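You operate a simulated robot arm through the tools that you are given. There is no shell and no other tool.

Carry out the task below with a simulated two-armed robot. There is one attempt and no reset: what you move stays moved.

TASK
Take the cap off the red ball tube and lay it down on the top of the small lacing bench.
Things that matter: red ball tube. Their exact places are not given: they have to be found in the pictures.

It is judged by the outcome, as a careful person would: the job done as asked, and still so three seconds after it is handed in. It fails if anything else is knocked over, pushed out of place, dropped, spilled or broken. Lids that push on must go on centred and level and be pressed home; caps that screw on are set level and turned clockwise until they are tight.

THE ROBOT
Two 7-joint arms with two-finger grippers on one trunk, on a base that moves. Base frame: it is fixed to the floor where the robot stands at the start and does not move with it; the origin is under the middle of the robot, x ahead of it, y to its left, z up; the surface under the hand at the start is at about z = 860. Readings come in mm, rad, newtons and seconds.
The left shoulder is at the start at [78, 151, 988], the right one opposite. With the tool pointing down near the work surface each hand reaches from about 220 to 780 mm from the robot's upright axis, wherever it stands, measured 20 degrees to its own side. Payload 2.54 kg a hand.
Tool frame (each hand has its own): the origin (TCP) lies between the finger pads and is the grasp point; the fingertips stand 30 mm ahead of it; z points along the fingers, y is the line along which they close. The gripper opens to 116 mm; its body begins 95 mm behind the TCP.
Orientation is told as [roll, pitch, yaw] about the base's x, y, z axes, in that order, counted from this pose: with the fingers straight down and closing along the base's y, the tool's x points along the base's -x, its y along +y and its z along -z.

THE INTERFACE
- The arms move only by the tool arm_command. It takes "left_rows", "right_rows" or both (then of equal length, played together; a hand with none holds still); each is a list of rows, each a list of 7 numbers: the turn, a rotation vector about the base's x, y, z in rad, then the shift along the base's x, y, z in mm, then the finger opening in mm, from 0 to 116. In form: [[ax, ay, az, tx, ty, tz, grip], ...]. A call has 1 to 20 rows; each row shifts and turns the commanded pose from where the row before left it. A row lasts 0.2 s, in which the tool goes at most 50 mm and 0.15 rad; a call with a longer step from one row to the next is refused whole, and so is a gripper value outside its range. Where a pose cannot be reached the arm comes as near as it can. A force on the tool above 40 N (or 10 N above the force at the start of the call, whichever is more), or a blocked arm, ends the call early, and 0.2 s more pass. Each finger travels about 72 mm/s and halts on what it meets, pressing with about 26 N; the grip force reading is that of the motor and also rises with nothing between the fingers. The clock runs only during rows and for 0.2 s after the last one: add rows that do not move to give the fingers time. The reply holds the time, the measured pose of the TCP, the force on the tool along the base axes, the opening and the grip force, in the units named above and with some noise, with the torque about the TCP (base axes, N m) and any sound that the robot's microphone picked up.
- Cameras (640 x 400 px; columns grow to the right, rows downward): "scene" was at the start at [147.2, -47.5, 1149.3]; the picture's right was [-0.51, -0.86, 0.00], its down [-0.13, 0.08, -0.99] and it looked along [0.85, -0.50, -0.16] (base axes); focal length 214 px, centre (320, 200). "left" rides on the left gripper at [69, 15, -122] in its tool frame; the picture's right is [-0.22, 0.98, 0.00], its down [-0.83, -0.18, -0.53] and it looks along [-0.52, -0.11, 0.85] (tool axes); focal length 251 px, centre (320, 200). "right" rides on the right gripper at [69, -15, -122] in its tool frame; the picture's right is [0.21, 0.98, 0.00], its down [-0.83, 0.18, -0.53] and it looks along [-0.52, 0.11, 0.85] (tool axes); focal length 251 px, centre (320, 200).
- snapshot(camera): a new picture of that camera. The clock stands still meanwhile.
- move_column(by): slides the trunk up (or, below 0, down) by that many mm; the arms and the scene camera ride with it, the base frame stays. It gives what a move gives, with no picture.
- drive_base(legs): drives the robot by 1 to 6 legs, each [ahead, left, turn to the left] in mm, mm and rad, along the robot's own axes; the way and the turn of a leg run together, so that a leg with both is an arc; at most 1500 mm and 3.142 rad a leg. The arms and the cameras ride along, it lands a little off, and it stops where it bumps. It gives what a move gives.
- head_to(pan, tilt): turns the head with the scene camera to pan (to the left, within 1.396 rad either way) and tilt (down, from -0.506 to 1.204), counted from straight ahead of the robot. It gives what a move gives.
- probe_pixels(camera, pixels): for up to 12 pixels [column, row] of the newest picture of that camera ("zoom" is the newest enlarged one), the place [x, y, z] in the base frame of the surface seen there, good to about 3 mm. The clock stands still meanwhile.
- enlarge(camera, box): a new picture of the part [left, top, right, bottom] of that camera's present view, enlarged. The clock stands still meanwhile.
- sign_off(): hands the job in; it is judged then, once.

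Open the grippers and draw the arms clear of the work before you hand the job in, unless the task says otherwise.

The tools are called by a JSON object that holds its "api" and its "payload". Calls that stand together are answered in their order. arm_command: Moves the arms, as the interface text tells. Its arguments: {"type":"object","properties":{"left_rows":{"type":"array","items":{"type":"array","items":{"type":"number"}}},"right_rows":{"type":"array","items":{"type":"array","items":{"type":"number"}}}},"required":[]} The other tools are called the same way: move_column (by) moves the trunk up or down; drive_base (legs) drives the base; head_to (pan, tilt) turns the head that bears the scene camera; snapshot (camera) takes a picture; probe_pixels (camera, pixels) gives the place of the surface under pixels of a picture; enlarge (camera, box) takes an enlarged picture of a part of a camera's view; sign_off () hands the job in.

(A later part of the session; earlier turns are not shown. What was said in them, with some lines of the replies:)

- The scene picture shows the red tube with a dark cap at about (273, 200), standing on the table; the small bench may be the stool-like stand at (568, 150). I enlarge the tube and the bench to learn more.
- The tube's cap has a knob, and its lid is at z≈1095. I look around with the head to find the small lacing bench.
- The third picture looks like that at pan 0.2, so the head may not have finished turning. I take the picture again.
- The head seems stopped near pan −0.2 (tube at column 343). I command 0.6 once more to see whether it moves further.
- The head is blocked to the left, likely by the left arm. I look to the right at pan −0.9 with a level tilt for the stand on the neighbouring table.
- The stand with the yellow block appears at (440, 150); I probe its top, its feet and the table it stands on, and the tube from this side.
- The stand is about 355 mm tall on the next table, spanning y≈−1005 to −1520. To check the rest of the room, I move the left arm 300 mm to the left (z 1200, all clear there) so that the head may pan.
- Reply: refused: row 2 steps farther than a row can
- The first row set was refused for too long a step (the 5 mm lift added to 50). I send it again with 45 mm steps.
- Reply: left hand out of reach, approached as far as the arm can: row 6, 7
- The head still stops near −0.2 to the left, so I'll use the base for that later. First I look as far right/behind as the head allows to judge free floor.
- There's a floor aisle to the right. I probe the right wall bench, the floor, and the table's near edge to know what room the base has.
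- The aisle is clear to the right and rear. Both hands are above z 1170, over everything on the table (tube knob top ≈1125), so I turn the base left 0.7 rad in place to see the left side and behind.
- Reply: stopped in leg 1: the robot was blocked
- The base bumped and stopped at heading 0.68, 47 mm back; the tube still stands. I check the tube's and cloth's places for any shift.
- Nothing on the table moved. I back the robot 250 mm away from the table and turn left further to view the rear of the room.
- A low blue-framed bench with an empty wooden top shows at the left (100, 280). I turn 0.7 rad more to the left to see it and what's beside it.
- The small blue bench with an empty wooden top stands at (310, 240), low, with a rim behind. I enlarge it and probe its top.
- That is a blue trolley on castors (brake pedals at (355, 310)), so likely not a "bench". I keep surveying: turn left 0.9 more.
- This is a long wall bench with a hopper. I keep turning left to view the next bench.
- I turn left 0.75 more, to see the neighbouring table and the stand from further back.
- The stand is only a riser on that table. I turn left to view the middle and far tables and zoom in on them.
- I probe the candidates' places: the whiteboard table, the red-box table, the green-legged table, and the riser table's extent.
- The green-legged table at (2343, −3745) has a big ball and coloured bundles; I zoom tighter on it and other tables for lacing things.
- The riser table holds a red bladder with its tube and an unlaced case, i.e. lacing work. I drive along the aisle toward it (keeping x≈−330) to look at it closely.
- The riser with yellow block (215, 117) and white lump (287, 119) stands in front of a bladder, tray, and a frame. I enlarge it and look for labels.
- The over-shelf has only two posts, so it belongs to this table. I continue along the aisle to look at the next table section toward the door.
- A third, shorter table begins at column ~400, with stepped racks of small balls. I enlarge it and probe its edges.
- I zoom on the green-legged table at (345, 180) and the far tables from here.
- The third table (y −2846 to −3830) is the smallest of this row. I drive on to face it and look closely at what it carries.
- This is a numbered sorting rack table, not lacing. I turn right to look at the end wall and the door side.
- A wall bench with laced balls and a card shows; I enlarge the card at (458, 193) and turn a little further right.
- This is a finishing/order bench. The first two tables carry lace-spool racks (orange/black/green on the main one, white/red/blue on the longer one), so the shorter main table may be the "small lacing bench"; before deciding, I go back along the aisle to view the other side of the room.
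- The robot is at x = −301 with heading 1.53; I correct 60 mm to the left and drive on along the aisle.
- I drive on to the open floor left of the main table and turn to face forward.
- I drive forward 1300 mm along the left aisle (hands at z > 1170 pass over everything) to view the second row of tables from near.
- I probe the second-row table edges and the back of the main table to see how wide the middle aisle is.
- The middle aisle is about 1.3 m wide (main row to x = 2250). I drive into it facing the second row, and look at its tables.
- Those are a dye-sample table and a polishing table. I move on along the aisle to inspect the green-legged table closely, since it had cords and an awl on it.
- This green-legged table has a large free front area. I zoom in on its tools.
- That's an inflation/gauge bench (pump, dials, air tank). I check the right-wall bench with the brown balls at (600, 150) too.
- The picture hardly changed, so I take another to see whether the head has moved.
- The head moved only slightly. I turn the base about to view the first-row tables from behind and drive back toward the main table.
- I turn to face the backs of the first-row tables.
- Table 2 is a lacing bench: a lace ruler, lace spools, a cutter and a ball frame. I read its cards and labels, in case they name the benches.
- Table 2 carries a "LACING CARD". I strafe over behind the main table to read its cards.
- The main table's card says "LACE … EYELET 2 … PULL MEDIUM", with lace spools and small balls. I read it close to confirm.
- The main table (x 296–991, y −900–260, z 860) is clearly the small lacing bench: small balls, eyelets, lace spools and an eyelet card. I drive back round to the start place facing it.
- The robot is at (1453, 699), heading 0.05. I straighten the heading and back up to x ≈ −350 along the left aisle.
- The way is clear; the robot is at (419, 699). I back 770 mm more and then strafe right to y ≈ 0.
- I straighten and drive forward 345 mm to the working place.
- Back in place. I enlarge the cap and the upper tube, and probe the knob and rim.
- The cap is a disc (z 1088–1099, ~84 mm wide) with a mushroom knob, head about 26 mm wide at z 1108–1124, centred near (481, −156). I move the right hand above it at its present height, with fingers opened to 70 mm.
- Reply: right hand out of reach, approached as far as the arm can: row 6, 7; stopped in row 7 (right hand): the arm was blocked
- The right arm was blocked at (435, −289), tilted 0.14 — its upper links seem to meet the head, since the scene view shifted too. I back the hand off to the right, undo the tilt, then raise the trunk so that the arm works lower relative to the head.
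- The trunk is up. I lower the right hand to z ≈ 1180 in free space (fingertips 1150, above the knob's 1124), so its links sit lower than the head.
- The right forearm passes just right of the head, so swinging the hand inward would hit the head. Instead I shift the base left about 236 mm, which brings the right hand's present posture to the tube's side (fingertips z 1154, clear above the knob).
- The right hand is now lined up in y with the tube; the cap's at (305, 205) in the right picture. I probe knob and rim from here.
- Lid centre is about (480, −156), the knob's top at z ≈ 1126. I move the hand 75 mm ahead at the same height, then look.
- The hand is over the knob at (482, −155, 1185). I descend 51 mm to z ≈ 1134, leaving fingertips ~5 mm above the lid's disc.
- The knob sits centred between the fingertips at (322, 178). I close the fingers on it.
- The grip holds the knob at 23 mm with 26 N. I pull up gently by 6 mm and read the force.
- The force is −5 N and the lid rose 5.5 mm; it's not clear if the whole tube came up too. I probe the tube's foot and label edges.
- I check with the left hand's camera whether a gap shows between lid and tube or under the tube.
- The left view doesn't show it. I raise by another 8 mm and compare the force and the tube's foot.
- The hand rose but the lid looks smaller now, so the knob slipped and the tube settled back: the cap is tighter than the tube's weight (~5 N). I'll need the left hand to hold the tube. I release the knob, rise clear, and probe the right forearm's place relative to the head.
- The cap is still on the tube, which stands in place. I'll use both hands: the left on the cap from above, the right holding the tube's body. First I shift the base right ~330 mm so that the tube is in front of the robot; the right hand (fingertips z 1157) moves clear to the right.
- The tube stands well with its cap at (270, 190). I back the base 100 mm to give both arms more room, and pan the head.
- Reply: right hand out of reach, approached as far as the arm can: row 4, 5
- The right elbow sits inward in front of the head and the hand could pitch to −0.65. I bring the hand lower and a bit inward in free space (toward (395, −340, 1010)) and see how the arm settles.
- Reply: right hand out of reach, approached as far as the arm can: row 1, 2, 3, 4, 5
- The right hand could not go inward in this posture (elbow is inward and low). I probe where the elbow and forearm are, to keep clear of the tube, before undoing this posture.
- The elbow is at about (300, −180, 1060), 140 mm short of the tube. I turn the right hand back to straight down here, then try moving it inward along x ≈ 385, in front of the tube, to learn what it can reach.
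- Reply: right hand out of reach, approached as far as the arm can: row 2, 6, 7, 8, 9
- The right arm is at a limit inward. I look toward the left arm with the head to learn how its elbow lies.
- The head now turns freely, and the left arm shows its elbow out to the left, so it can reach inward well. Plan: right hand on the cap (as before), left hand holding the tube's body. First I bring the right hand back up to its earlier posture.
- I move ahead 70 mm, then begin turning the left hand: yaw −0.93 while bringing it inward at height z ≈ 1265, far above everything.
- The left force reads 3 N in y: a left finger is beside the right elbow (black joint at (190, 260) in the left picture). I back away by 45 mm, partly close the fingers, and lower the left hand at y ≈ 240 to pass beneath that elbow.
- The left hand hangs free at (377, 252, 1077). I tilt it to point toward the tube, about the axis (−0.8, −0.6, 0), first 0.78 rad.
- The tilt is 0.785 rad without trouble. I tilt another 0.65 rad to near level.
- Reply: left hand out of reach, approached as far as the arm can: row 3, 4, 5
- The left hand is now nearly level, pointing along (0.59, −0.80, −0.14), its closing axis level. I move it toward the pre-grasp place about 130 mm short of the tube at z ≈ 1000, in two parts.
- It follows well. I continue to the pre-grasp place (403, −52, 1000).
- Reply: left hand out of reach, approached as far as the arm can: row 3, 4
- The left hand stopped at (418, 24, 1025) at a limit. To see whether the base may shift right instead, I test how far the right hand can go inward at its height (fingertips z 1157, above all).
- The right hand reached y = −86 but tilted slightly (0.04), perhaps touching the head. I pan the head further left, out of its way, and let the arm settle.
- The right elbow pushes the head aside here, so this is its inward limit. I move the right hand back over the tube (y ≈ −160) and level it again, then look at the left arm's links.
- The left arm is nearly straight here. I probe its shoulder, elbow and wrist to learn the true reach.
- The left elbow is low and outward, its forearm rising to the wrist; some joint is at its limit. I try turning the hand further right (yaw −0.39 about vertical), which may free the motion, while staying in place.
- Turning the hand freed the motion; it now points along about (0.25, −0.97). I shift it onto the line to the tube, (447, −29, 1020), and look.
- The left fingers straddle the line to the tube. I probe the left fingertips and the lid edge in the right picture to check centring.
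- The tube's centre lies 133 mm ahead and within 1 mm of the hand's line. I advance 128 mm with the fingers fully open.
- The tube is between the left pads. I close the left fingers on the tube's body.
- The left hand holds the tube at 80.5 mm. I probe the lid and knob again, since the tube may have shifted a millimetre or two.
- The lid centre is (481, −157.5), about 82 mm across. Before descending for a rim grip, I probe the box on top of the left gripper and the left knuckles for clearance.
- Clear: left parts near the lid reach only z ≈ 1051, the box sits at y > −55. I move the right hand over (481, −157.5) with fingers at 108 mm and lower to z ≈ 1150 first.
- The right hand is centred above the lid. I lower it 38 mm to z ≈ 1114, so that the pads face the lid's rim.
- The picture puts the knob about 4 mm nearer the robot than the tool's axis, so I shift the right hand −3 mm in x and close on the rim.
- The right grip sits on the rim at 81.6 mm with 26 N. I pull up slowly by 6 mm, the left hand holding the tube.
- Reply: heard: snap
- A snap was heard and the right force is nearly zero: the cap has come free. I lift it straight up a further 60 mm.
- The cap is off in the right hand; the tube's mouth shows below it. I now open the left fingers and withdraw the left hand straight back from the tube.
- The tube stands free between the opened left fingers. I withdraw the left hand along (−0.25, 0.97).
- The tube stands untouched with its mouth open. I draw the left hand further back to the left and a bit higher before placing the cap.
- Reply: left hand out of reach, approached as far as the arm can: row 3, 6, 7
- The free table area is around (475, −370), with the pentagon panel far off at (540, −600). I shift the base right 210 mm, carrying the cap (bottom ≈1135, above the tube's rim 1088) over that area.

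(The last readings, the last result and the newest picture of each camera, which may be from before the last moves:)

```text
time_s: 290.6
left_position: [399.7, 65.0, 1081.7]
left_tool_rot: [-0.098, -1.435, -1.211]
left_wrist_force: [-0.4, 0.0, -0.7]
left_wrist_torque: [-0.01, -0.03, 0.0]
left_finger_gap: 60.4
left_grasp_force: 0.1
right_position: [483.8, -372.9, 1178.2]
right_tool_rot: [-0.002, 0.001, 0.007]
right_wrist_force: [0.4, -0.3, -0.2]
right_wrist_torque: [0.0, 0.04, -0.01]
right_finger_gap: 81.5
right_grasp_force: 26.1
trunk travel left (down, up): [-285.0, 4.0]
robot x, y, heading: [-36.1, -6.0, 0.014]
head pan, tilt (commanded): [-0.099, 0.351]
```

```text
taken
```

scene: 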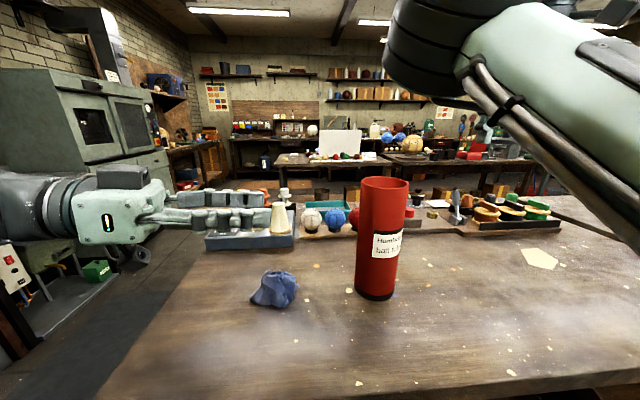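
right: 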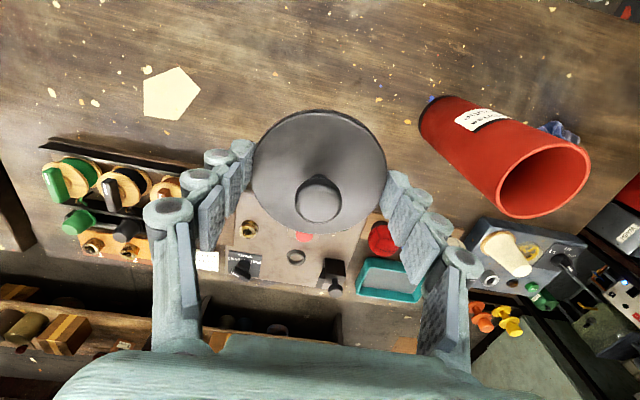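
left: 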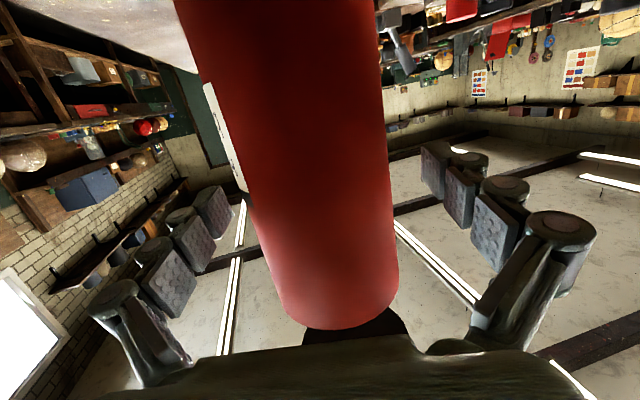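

The tube stands open and upright; the cap hangs at (484, −373). When this hand lowers, its elbow comes inward toward the tube, so I back the base 90 mm first to keep the elbow clear.

{"api": "drive_base", "payload": {"legs": [[-90, -20, 0]]}}

{"api": "arm_command", "payload": {"right_rows": [[0, 0, 0, 0, 0, -30, 70], [0, 0, 0, 0, 0, -30, 70], [0, 0, 0, 0, 0, -30, 70], [0, 0, 0, 0, 0, -30, 70], [0, 0, 0, 0, 0, 0, 70]]}}

{"api": "snapshot", "payload": {"camera": "scene"}}

```text
time_s: 291.7
left_position: [309.7, 43.2, 1082.8]
left_tool_rot: [-0.092, -1.436, -1.22]
left_wrist_force: [-1.1, 0.1, 0.9]
left_wrist_torque: [0.05, 0.01, 0.04]
left_finger_gap: 59.9
left_grasp_force: 0.1
right_position: [391.6, -395.8, 1179.2]
right_tool_rot: [-0.002, 0.002, 0.003]
right_wrist_force: [-0.6, 0.4, -0.9]
right_wrist_torque: [0.01, -0.07, 0.03]
right_finger_gap: 81.9
right_grasp_force: 25.7
trunk travel left (down, up): [-285.0, 4.0]
robot x, y, heading: [-125.7, -25.4, 0.017]
head pan, tilt (commanded): [-0.099, 0.351]
```

```text
time_s: 292.9
left_position: [309.2, 42.0, 1081.3]
left_tool_rot: [-0.097, -1.433, -1.215]
left_wrist_force: [0.0, -0.1, 0.0]
left_wrist_torque: [0.0, -0.01, -0.02]
left_finger_gap: 60.0
left_grasp_force: 0.0
right_position: [393.6, -396.2, 1059.0]
right_tool_rot: [-0.002, 0.001, 0.005]
right_wrist_force: [0.4, 0.7, -0.8]
right_wrist_torque: [-0.04, -0.01, 0.02]
right_finger_gap: 81.5
right_grasp_force: 25.9
trunk travel left (down, up): [-285.0, 4.0]
robot x, y, heading: [-124.0, -29.5, 0.013]
head pan, tilt (commanded): [-0.099, 0.351]
```

```text
taken
```

scene: 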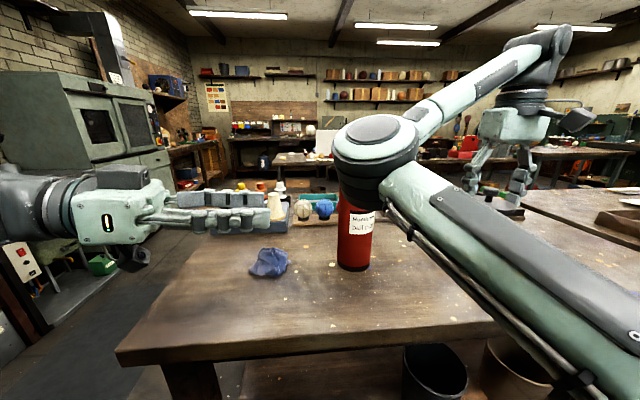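

The cap's now at z ≈ 1059. I probe the right elbow against the tube and the left hand before lowering further.

{"api": "probe_pixels", "payload": {"camera": "scene", "pixels": [[375, 150], [350, 160], [375, 190], [410, 140], [265, 215], [160, 215], [357, 240], [500, 170], [515, 185]]}}

```text
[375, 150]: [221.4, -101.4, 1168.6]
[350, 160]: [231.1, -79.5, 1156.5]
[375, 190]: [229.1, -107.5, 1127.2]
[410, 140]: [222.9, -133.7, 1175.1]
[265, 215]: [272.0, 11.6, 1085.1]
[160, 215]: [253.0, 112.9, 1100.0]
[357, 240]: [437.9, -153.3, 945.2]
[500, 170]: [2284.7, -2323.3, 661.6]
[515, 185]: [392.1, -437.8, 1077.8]
```

The elbow is 200 mm from the tube, but will come near the left fingers as it lowers. I raise and draw the left hand away a bit while lowering the cap to z ≈ 970.

{"api": "arm_command", "payload": {"left_rows": [[0, 0, 0, 0, 15, 30, 60], [0, 0, 0, 0, 15, 30, 60], [0, 0, 0, 0, 15, 30, 60], [0, 0, 0, 0, 15, 20, 60], [0, 0, 0, 0, 0, 0, 60]], "right_rows": [[0, 0, 0, 0, 0, 0, 70], [0, 0, 0, 0, 0, -30, 70], [0, 0, 0, 0, 0, -30, 70], [0, 0, 0, 0, 0, -30, 70], [0, 0, 0, 0, 0, 0, 70]]}}

{"api": "snapshot", "payload": {"camera": "scene"}}

{"api": "snapshot", "payload": {"camera": "right"}}

```text
time_s: 294.1
left_position: [335.7, 69.4, 1197.7]
left_tool_rot: [-0.1, -1.439, -1.215]
left_wrist_force: [0.7, -0.3, -0.4]
left_wrist_torque: [0.0, -0.03, 0.01]
left_finger_gap: 59.9
left_grasp_force: 0.1
left hand out of reach, approached as far as the arm can: row 1, 2, 3, 4
right_position: [393.6, -400.0, 973.0]
right_tool_rot: [-0.002, 0.003, 0.005]
right_wrist_force: [-0.4, 0.3, -0.4]
right_wrist_torque: [0.04, -0.03, 0.02]
right_finger_gap: 81.9
right_grasp_force: 26.3
trunk travel left (down, up): [-285.0, 4.0]
robot x, y, heading: [-128.6, -25.2, 0.013]
head pan, tilt (commanded): [-0.099, 0.351]
```

```text
taken
```

scene: 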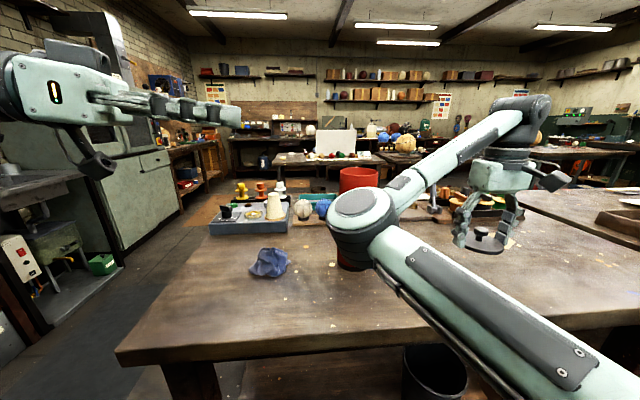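

```text
taken
```

right: 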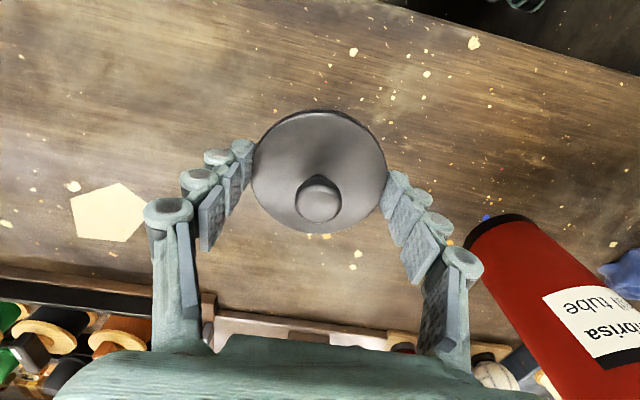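

The cap is over bare table at (394, −400), z 973, with ample clearance to the tube. I lower to z ≈ 915.

{"api": "arm_command", "payload": {"right_rows": [[0, 0, 0, 0, 0, -20, 70], [0, 0, 0, 0, 0, -20, 70], [0, 0, 0, 0, 0, -18, 70], [0, 0, 0, 0, 0, 0, 70]]}}

{"api": "snapshot", "payload": {"camera": "scene"}}

{"api": "enlarge", "payload": {"camera": "scene", "box": [430, 200, 540, 300]}}

```text
time_s: 295.1
left_position: [337.4, 70.7, 1196.5]
left_tool_rot: [-0.103, -1.436, -1.214]
left_wrist_force: [0.2, -0.1, 0.1]
left_wrist_torque: [0.04, -0.01, -0.01]
left_finger_gap: 59.9
left_grasp_force: 0.0
right_position: [396.8, -401.3, 913.4]
right_tool_rot: [-0.002, -0.001, 0.005]
right_wrist_force: [-0.3, 0.7, -0.6]
right_wrist_torque: [0.0, 0.04, 0.02]
right_finger_gap: 81.5
right_grasp_force: 26.3
right hand out of reach, approached as far as the arm can: row 1
trunk travel left (down, up): [-285.0, 4.0]
robot x, y, heading: [-125.8, -25.3, 0.013]
head pan, tilt (commanded): [-0.099, 0.351]
```

```text
taken
```

scene: 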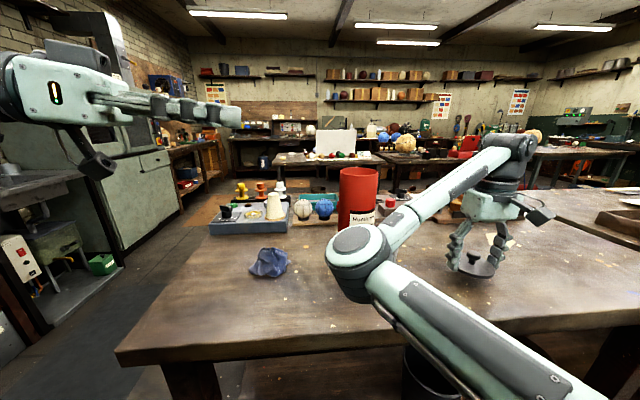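

```text
4.00 times, centred on (485, 250) of scene
```

zoom: 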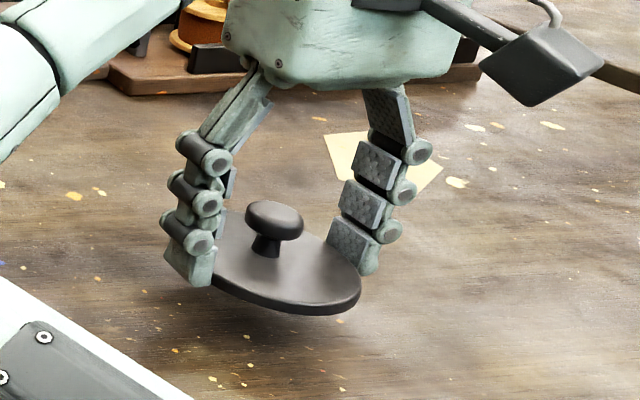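

The cap is a flat disc held level a little above the table. I check the elbow's height, then lower in small steps watching the force.

{"api": "probe_pixels", "payload": {"camera": "scene", "pixels": [[355, 240], [350, 285], [345, 297], [370, 270], [472, 265], [480, 276], [485, 290]]}}

{"api": "arm_command", "payload": {"right_rows": [[0, 0, 0, 0, 0, -3, 70], [0, 0, 0, 0, 0, -3, 70], [0, 0, 0, 0, 0, -3, 70], [0, 0, 0, 0, 0, -3, 70], [0, 0, 0, 0, 0, 0, 70]]}}

{"api": "enlarge", "payload": {"camera": "scene", "box": [430, 200, 540, 300]}}

```text
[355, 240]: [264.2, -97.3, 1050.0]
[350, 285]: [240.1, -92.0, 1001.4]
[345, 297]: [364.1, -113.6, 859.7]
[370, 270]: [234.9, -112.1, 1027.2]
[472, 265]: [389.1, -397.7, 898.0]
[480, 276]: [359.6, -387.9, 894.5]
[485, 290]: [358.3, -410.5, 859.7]
```

```text
time_s: 296.3
left_position: [336.9, 70.3, 1197.4]
left_tool_rot: [-0.102, -1.437, -1.213]
left_wrist_force: [0.5, -0.1, -0.5]
left_wrist_torque: [0.0, -0.01, 0.0]
left_finger_gap: 59.9
left_grasp_force: 0.0
right_position: [395.1, -400.0, 899.4]
right_tool_rot: [0.001, 0.002, 0.004]
right_wrist_force: [-0.2, 0.2, -0.5]
right_wrist_torque: [0.01, 0.01, 0.02]
right_finger_gap: 81.7
right_grasp_force: 25.9
trunk travel left (down, up): [-285.0, 4.0]
robot x, y, heading: [-127.6, -25.3, 0.009]
head pan, tilt (commanded): [-0.099, 0.351]
```

```text
4.00 times, centred on (485, 250) of scene
```

zoom: 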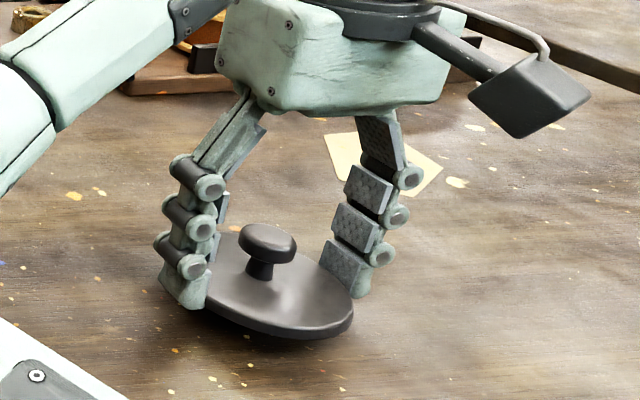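

The rim's bottom is about 13 mm above the table, no contact yet. I go down in 2 mm steps.

{"api": "arm_command", "payload": {"right_rows": [[0, 0, 0, 0, 0, -2, 70], [0, 0, 0, 0, 0, -2, 70], [0, 0, 0, 0, 0, 0, 70]]}}

{"api": "enlarge", "payload": {"camera": "scene", "box": [445, 240, 525, 300]}}

```text
time_s: 297.1
left_position: [337.4, 70.6, 1197.1]
left_tool_rot: [-0.103, -1.436, -1.213]
left_wrist_force: [0.1, 0.0, -0.5]
left_wrist_torque: [0.01, 0.04, -0.01]
left_finger_gap: 59.8
left_grasp_force: 0.0
right_position: [394.5, -399.2, 896.4]
right_tool_rot: [0.002, 0.001, 0.003]
right_wrist_force: [-0.1, 0.1, -0.2]
right_wrist_torque: [0.03, 0.0, -0.03]
right_finger_gap: 81.5
right_grasp_force: 26.3
trunk travel left (down, up): [-285.0, 4.0]
robot x, y, heading: [-124.7, -26.3, 0.017]
head pan, tilt (commanded): [-0.099, 0.351]
```

```text
6.67 times, centred on (485, 270) of scene
```

zoom: 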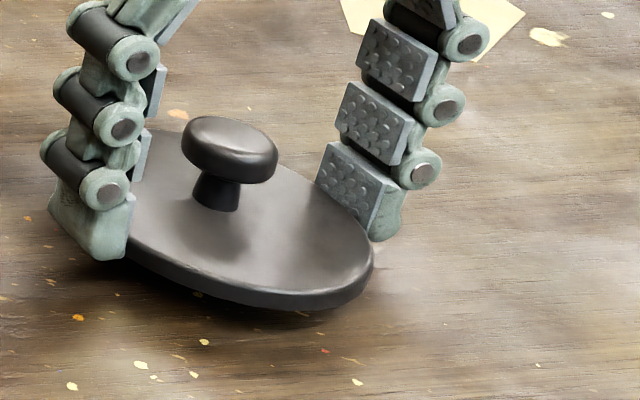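

Still no contact force at z = 896. I continue down 2 mm at a time.

{"api": "arm_command", "payload": {"right_rows": [[0, 0, 0, 0, 0, -1.5, 70], [0, 0, 0, 0, 0, -1.5, 70], [0, 0, 0, 0, 0, -1, 70], [0, 0, 0, 0, 0, 0, 70]]}}

{"api": "enlarge", "payload": {"camera": "scene", "box": [445, 240, 525, 300]}}

```text
time_s: 298.1
left_position: [336.7, 70.0, 1197.8]
left_tool_rot: [-0.1, -1.436, -1.212]
left_wrist_force: [-0.1, -0.3, -0.6]
left_wrist_torque: [-0.01, 0.0, -0.01]
left_finger_gap: 60.0
left_grasp_force: 0.2
right_position: [394.8, -398.9, 891.0]
right_tool_rot: [0.001, 0.002, 0.006]
right_wrist_force: [-0.4, 0.2, 0.2]
right_wrist_torque: [0.02, -0.02, -0.01]
right_finger_gap: 81.9
right_grasp_force: 25.7
trunk travel left (down, up): [-285.0, 4.0]
robot x, y, heading: [-128.0, -26.0, 0.015]
head pan, tilt (commanded): [-0.099, 0.351]
```

```text
6.67 times, centred on (485, 270) of scene
```

zoom: 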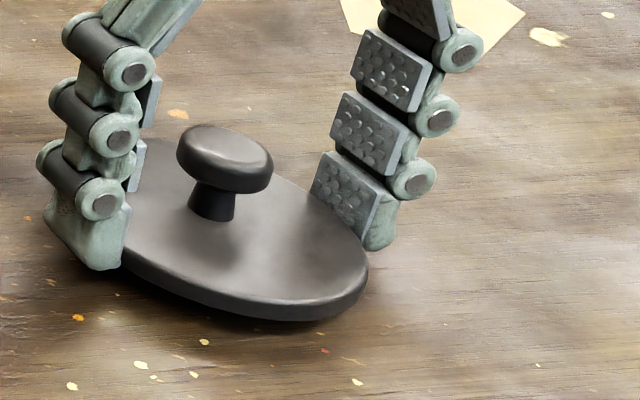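

At z = 891 there's still no force; it's within a few mm. I lower 1 mm at a time until contact.

{"api": "arm_command", "payload": {"right_rows": [[0, 0, 0, 0, 0, -1, 70], [0, 0, 0, 0, 0, -1, 70], [0, 0, 0, 0, 0, 0, 70]]}}

```text
time_s: 298.9
left_position: [338.4, 69.6, 1197.5]
left_tool_rot: [-0.102, -1.437, -1.213]
left_wrist_force: [0.7, -0.3, 0.2]
left_wrist_torque: [0.03, -0.01, 0.0]
left_finger_gap: 59.7
left_grasp_force: 0.2
right_position: [395.3, -399.9, 888.8]
right_tool_rot: [0.0, 0.002, 0.003]
right_wrist_force: [1.1, 0.1, 0.2]
right_wrist_torque: [-0.01, 0.03, 0.0]
right_finger_gap: 81.8
right_grasp_force: 25.9
trunk travel left (down, up): [-285.0, 4.0]
robot x, y, heading: [-125.1, -28.5, 0.013]
head pan, tilt (commanded): [-0.099, 0.351]
```

{"api": "arm_command", "payload": {"right_rows": [[0, 0, 0, 0, 0, -1, 70], [0, 0, 0, 0, 0, -1, 70], [0, 0, 0, 0, 0, 0, 70]]}}

{"api": "enlarge", "payload": {"camera": "scene", "box": [445, 240, 525, 300]}}

```text
time_s: 299.7
left_position: [336.9, 69.9, 1197.0]
left_tool_rot: [-0.102, -1.438, -1.213]
left_wrist_force: [-0.4, 0.2, -0.9]
left_wrist_torque: [-0.01, 0.0, -0.02]
left_finger_gap: 60.0
left_grasp_force: 0.1
right_position: [393.4, -397.7, 886.9]
right_tool_rot: [-0.001, 0.003, 0.004]
right_wrist_force: [0.5, 0.3, -0.6]
right_wrist_torque: [0.0, -0.02, -0.05]
right_finger_gap: 81.6
right_grasp_force: 26.4
trunk travel left (down, up): [-285.0, 4.0]
robot x, y, heading: [-128.1, -29.2, 0.013]
head pan, tilt (commanded): [-0.099, 0.351]
```

```text
6.67 times, centred on (485, 270) of scene
```

zoom: 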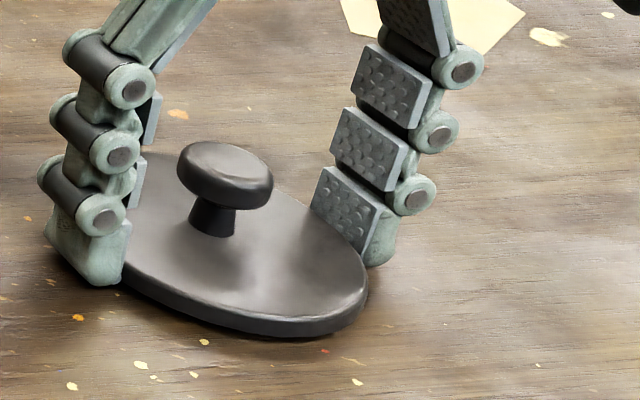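

No force yet at 887, the shadow under the disc is thin. I go on by single millimetres.

{"api": "arm_command", "payload": {"right_rows": [[0, 0, 0, 0, 0, -1, 70], [0, 0, 0, 0, 0, -1, 70], [0, 0, 0, 0, 0, 0, 70]]}}

{"api": "enlarge", "payload": {"camera": "scene", "box": [445, 240, 525, 300]}}

```text
time_s: 300.5
left_position: [335.6, 70.3, 1196.5]
left_tool_rot: [-0.104, -1.436, -1.214]
left_wrist_force: [1.0, -0.6, 0.4]
left_wrist_torque: [0.01, 0.01, 0.02]
left_finger_gap: 60.1
left_grasp_force: 0.1
right_position: [394.2, -399.4, 885.2]
right_tool_rot: [-0.002, 0.003, 0.005]
right_wrist_force: [0.2, 0.3, -0.4]
right_wrist_torque: [0.03, 0.02, 0.04]
right_finger_gap: 81.5
right_grasp_force: 26.3
trunk travel left (down, up): [-285.0, 4.0]
robot x, y, heading: [-123.7, -28.7, 0.008]
head pan, tilt (commanded): [-0.099, 0.351]
```

```text
6.67 times, centred on (485, 270) of scene
```

zoom: 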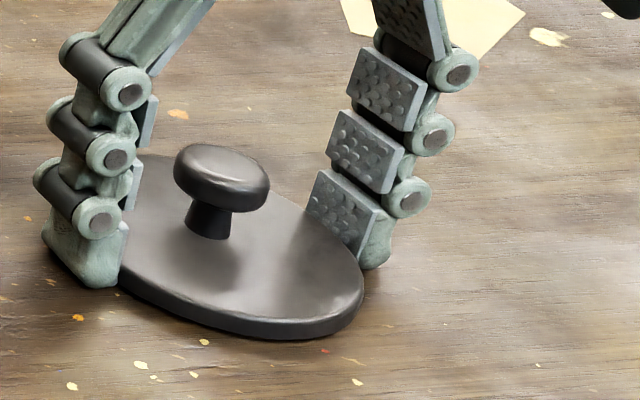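

{"api": "arm_command", "payload": {"right_rows": [[0, 0, 0, 0, 0, -1, 70], [0, 0, 0, 0, 0, -1, 70], [0, 0, 0, 0, 0, 0, 70]]}}

{"api": "probe_pixels", "payload": {"camera": "scene", "pixels": [[478, 288], [478, 291], [475, 275], [472, 262]]}}

```text
time_s: 301.3
left_position: [336.7, 70.4, 1196.6]
left_tool_rot: [-0.103, -1.436, -1.213]
left_wrist_force: [0.3, -0.6, -0.4]
left_wrist_torque: [0.04, 0.02, 0.0]
left_finger_gap: 59.9
left_grasp_force: 0.1
right_position: [394.4, -398.0, 884.1]
right_tool_rot: [-0.003, 0.0, 0.006]
right_wrist_force: [2.7, -0.7, 4.2]
right_wrist_torque: [0.19, -0.07, -0.12]
right_finger_gap: 81.6
right_grasp_force: 26.3
trunk travel left (down, up): [-285.0, 4.0]
robot x, y, heading: [-124.8, -27.5, 0.01]
head pan, tilt (commanded): [-0.099, 0.351]
```

```text
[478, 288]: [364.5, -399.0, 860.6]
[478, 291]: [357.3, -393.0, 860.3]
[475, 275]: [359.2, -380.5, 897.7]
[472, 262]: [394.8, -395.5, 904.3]
```

Contact: 4 N upward at z = 884, the cap rests on the table. I open the right fingers gently.

{"api": "arm_command", "payload": {"right_rows": [[0, 0, 0, 0, 0, 0, 84], [0, 0, 0, 0, 0, 0.5, 90], [0, 0, 0, 0, 0, 0.5, 100], [0, 0, 0, 0, 0, 0, 112], [0, 0, 0, 0, 0, 0, 112]]}}

{"api": "enlarge", "payload": {"camera": "scene", "box": [430, 220, 540, 300]}}

{"api": "snapshot", "payload": {"camera": "right"}}

```text
time_s: 302.5
left_position: [336.5, 70.2, 1196.8]
left_tool_rot: [-0.102, -1.436, -1.214]
left_wrist_force: [-0.1, -0.5, -0.4]
left_wrist_torque: [0.01, -0.01, 0.02]
left_finger_gap: 60.1
left_grasp_force: 0.0
right_position: [394.1, -398.8, 883.9]
right_tool_rot: [-0.001, 0.001, 0.005]
right_wrist_force: [-0.5, -0.1, 0.1]
right_wrist_torque: [0.01, 0.03, -0.01]
right_finger_gap: 112.2
right_grasp_force: 0.0
trunk travel left (down, up): [-285.0, 4.0]
robot x, y, heading: [-125.8, -26.5, 0.011]
head pan, tilt (commanded): [-0.099, 0.351]
```

```text
5.00 times, centred on (485, 260) of scene
```

zoom: 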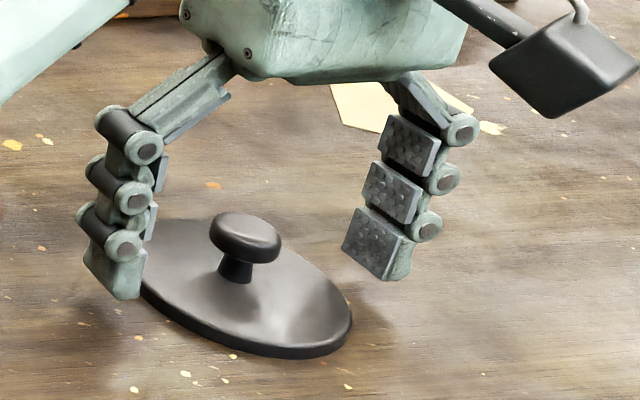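

```text
taken
```

right: 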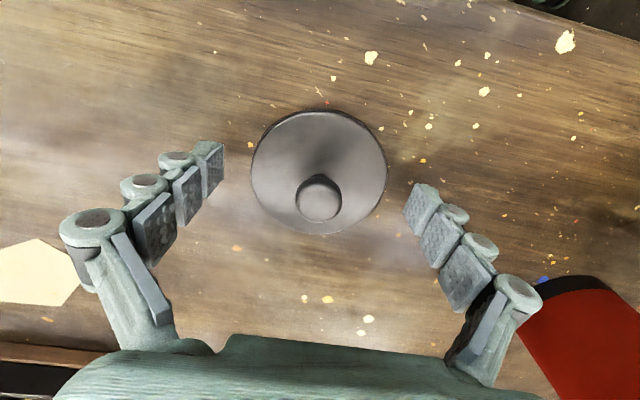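

The cap lies flat on the bench top, free of the fingers. I raise the right hand straight up.

{"api": "arm_command", "payload": {"right_rows": [[0, 0, 0, 0, 0, 10, 112], [0, 0, 0, 0, 0, 20, 112], [0, 0, 0, 0, 0, 30, 112], [0, 0, 0, 0, 0, 35, 112], [0, 0, 0, 0, 0, 35, 112], [0, 0, 0, 0, 0, 35, 112], [0, 0, 0, 0, 0, 35, 112], [0, 0, 0, 0, 0, 35, 112], [0, 0, 0, 0, 0, 30, 112], [0, 0, 0, 0, 0, 0, 112]]}}

{"api": "snapshot", "payload": {"camera": "scene"}}

{"api": "snapshot", "payload": {"camera": "right"}}

```text
time_s: 304.7
left_position: [336.3, 70.0, 1196.7]
left_tool_rot: [-0.105, -1.435, -1.21]
left_wrist_force: [0.1, -0.5, 0.1]
left_wrist_torque: [0.04, 0.02, 0.03]
left_finger_gap: 60.0
left_grasp_force: 0.1
right_position: [396.2, -405.5, 1151.1]
right_tool_rot: [-0.002, 0.002, 0.005]
right_wrist_force: [0.4, -0.3, 0.0]
right_wrist_torque: [-0.02, 0.01, 0.02]
right_finger_gap: 111.9
right_grasp_force: 0.0
right hand out of reach, approached as far as the arm can: row 4
trunk travel left (down, up): [-285.0, 4.0]
robot x, y, heading: [-125.5, -27.2, 0.012]
head pan, tilt (commanded): [-0.099, 0.351]
```

```text
taken
```

scene: 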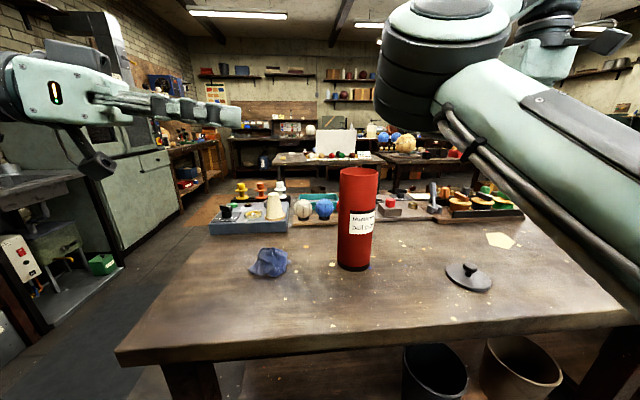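

```text
taken
```

right: 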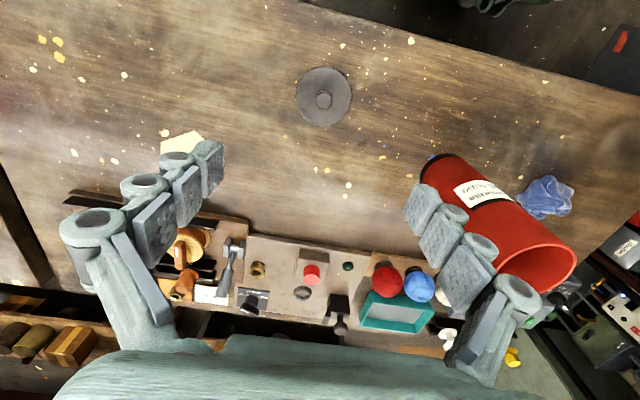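

The cap rests on the bench at (468, 277) and the tube stands upright, uncapped. I open both grippers and back the base off 350 mm so that the arms are clear.

{"api": "arm_command", "payload": {"left_rows": [[0, 0, 0, 0, 0, 0, 85], [0, 0, 0, 0, 0, 0, 110], [0, 0, 0, 0, 0, 0, 110]]}}

{"api": "drive_base", "payload": {"legs": [[-350, 0, 0]]}}

{"api": "snapshot", "payload": {"camera": "scene"}}

{"api": "enlarge", "payload": {"camera": "scene", "box": [240, 150, 520, 300]}}

```text
time_s: 305.5
left_position: [337.5, 70.5, 1197.2]
left_tool_rot: [-0.104, -1.437, -1.214]
left_wrist_force: [0.1, 0.3, -0.6]
left_wrist_torque: [0.0, 0.04, 0.01]
left_finger_gap: 110.0
left_grasp_force: 0.0
right_position: [397.3, -404.9, 1151.4]
right_tool_rot: [-0.003, 0.001, 0.004]
right_wrist_force: [-0.4, -1.2, -0.3]
right_wrist_torque: [-0.01, 0.0, 0.0]
right_finger_gap: 112.1
right_grasp_force: 0.1
trunk travel left (down, up): [-285.0, 4.0]
robot x, y, heading: [-126.6, -29.1, 0.01]
head pan, tilt (commanded): [-0.099, 0.351]
```

```text
time_s: 307.7
left_position: [-10.4, 67.2, 1196.4]
left_tool_rot: [-0.099, -1.437, -1.214]
left_wrist_force: [0.1, 0.4, 0.5]
left_wrist_torque: [-0.03, -0.02, 0.02]
left_finger_gap: 109.8
left_grasp_force: 0.3
right_position: [48.7, -408.1, 1151.0]
right_tool_rot: [-0.002, 0.001, 0.005]
right_wrist_force: [-0.2, 0.0, -0.3]
right_wrist_torque: [0.0, 0.02, 0.02]
right_finger_gap: 111.7
right_grasp_force: 0.0
trunk travel left (down, up): [-285.0, 4.0]
robot x, y, heading: [-476.7, -27.8, 0.012]
head pan, tilt (commanded): [-0.099, 0.351]
```

```text
taken
```

scene: 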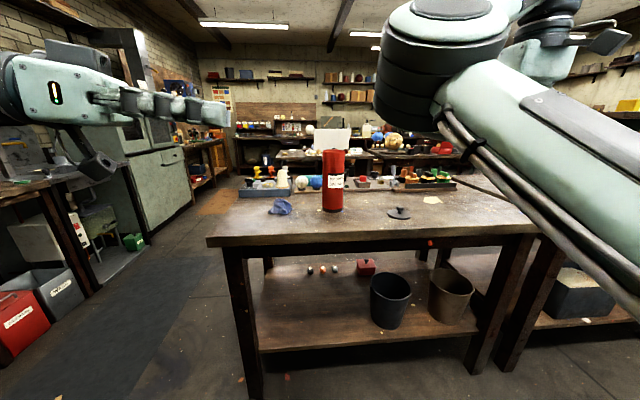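

```text
2.29 times, centred on (380, 225) of scene
```

zoom: 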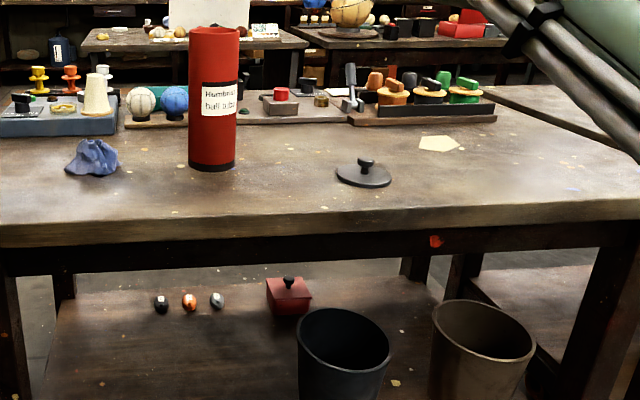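

The cap lies flat on the small lacing bench's top at (398, 213), the tube stands upright and open at (333, 180), and everything else is as it was; both grippers are open and clear. I hand the job in.

{"api": "sign_off", "payload": {}}

```text
The job is handed in.
```

The cap is off the red ball tube and lies flat on the bench top in front of the tube. The tube is upright and open in its original place, and both grippers are open and clear of the work. I've handed the job in and have no verdict back yet.

- **Which bench:** no sign names a "small lacing bench". I took it to be the table the tube stands on. It is the shorter of the two tables with lace-spool racks, and its card reads "LACE green, EYELET 2, PULL MEDIUM". The longer table next to it has a "LACING CARD", so if that one was meant, the cap is in the wrong place.
- **First pull:** pulling the knob with one hand lifted the tube a few millimetres before my grip slipped, and it settled back upright. I then held the tube with the left hand and pulled the cap by its rim. It came off with a snap, so it is a push-on cap.
- **Bump:** while looking around the room, the base hit something and stopped, probably the table. The table corner, the tube and the cloth all measured the same afterwards.
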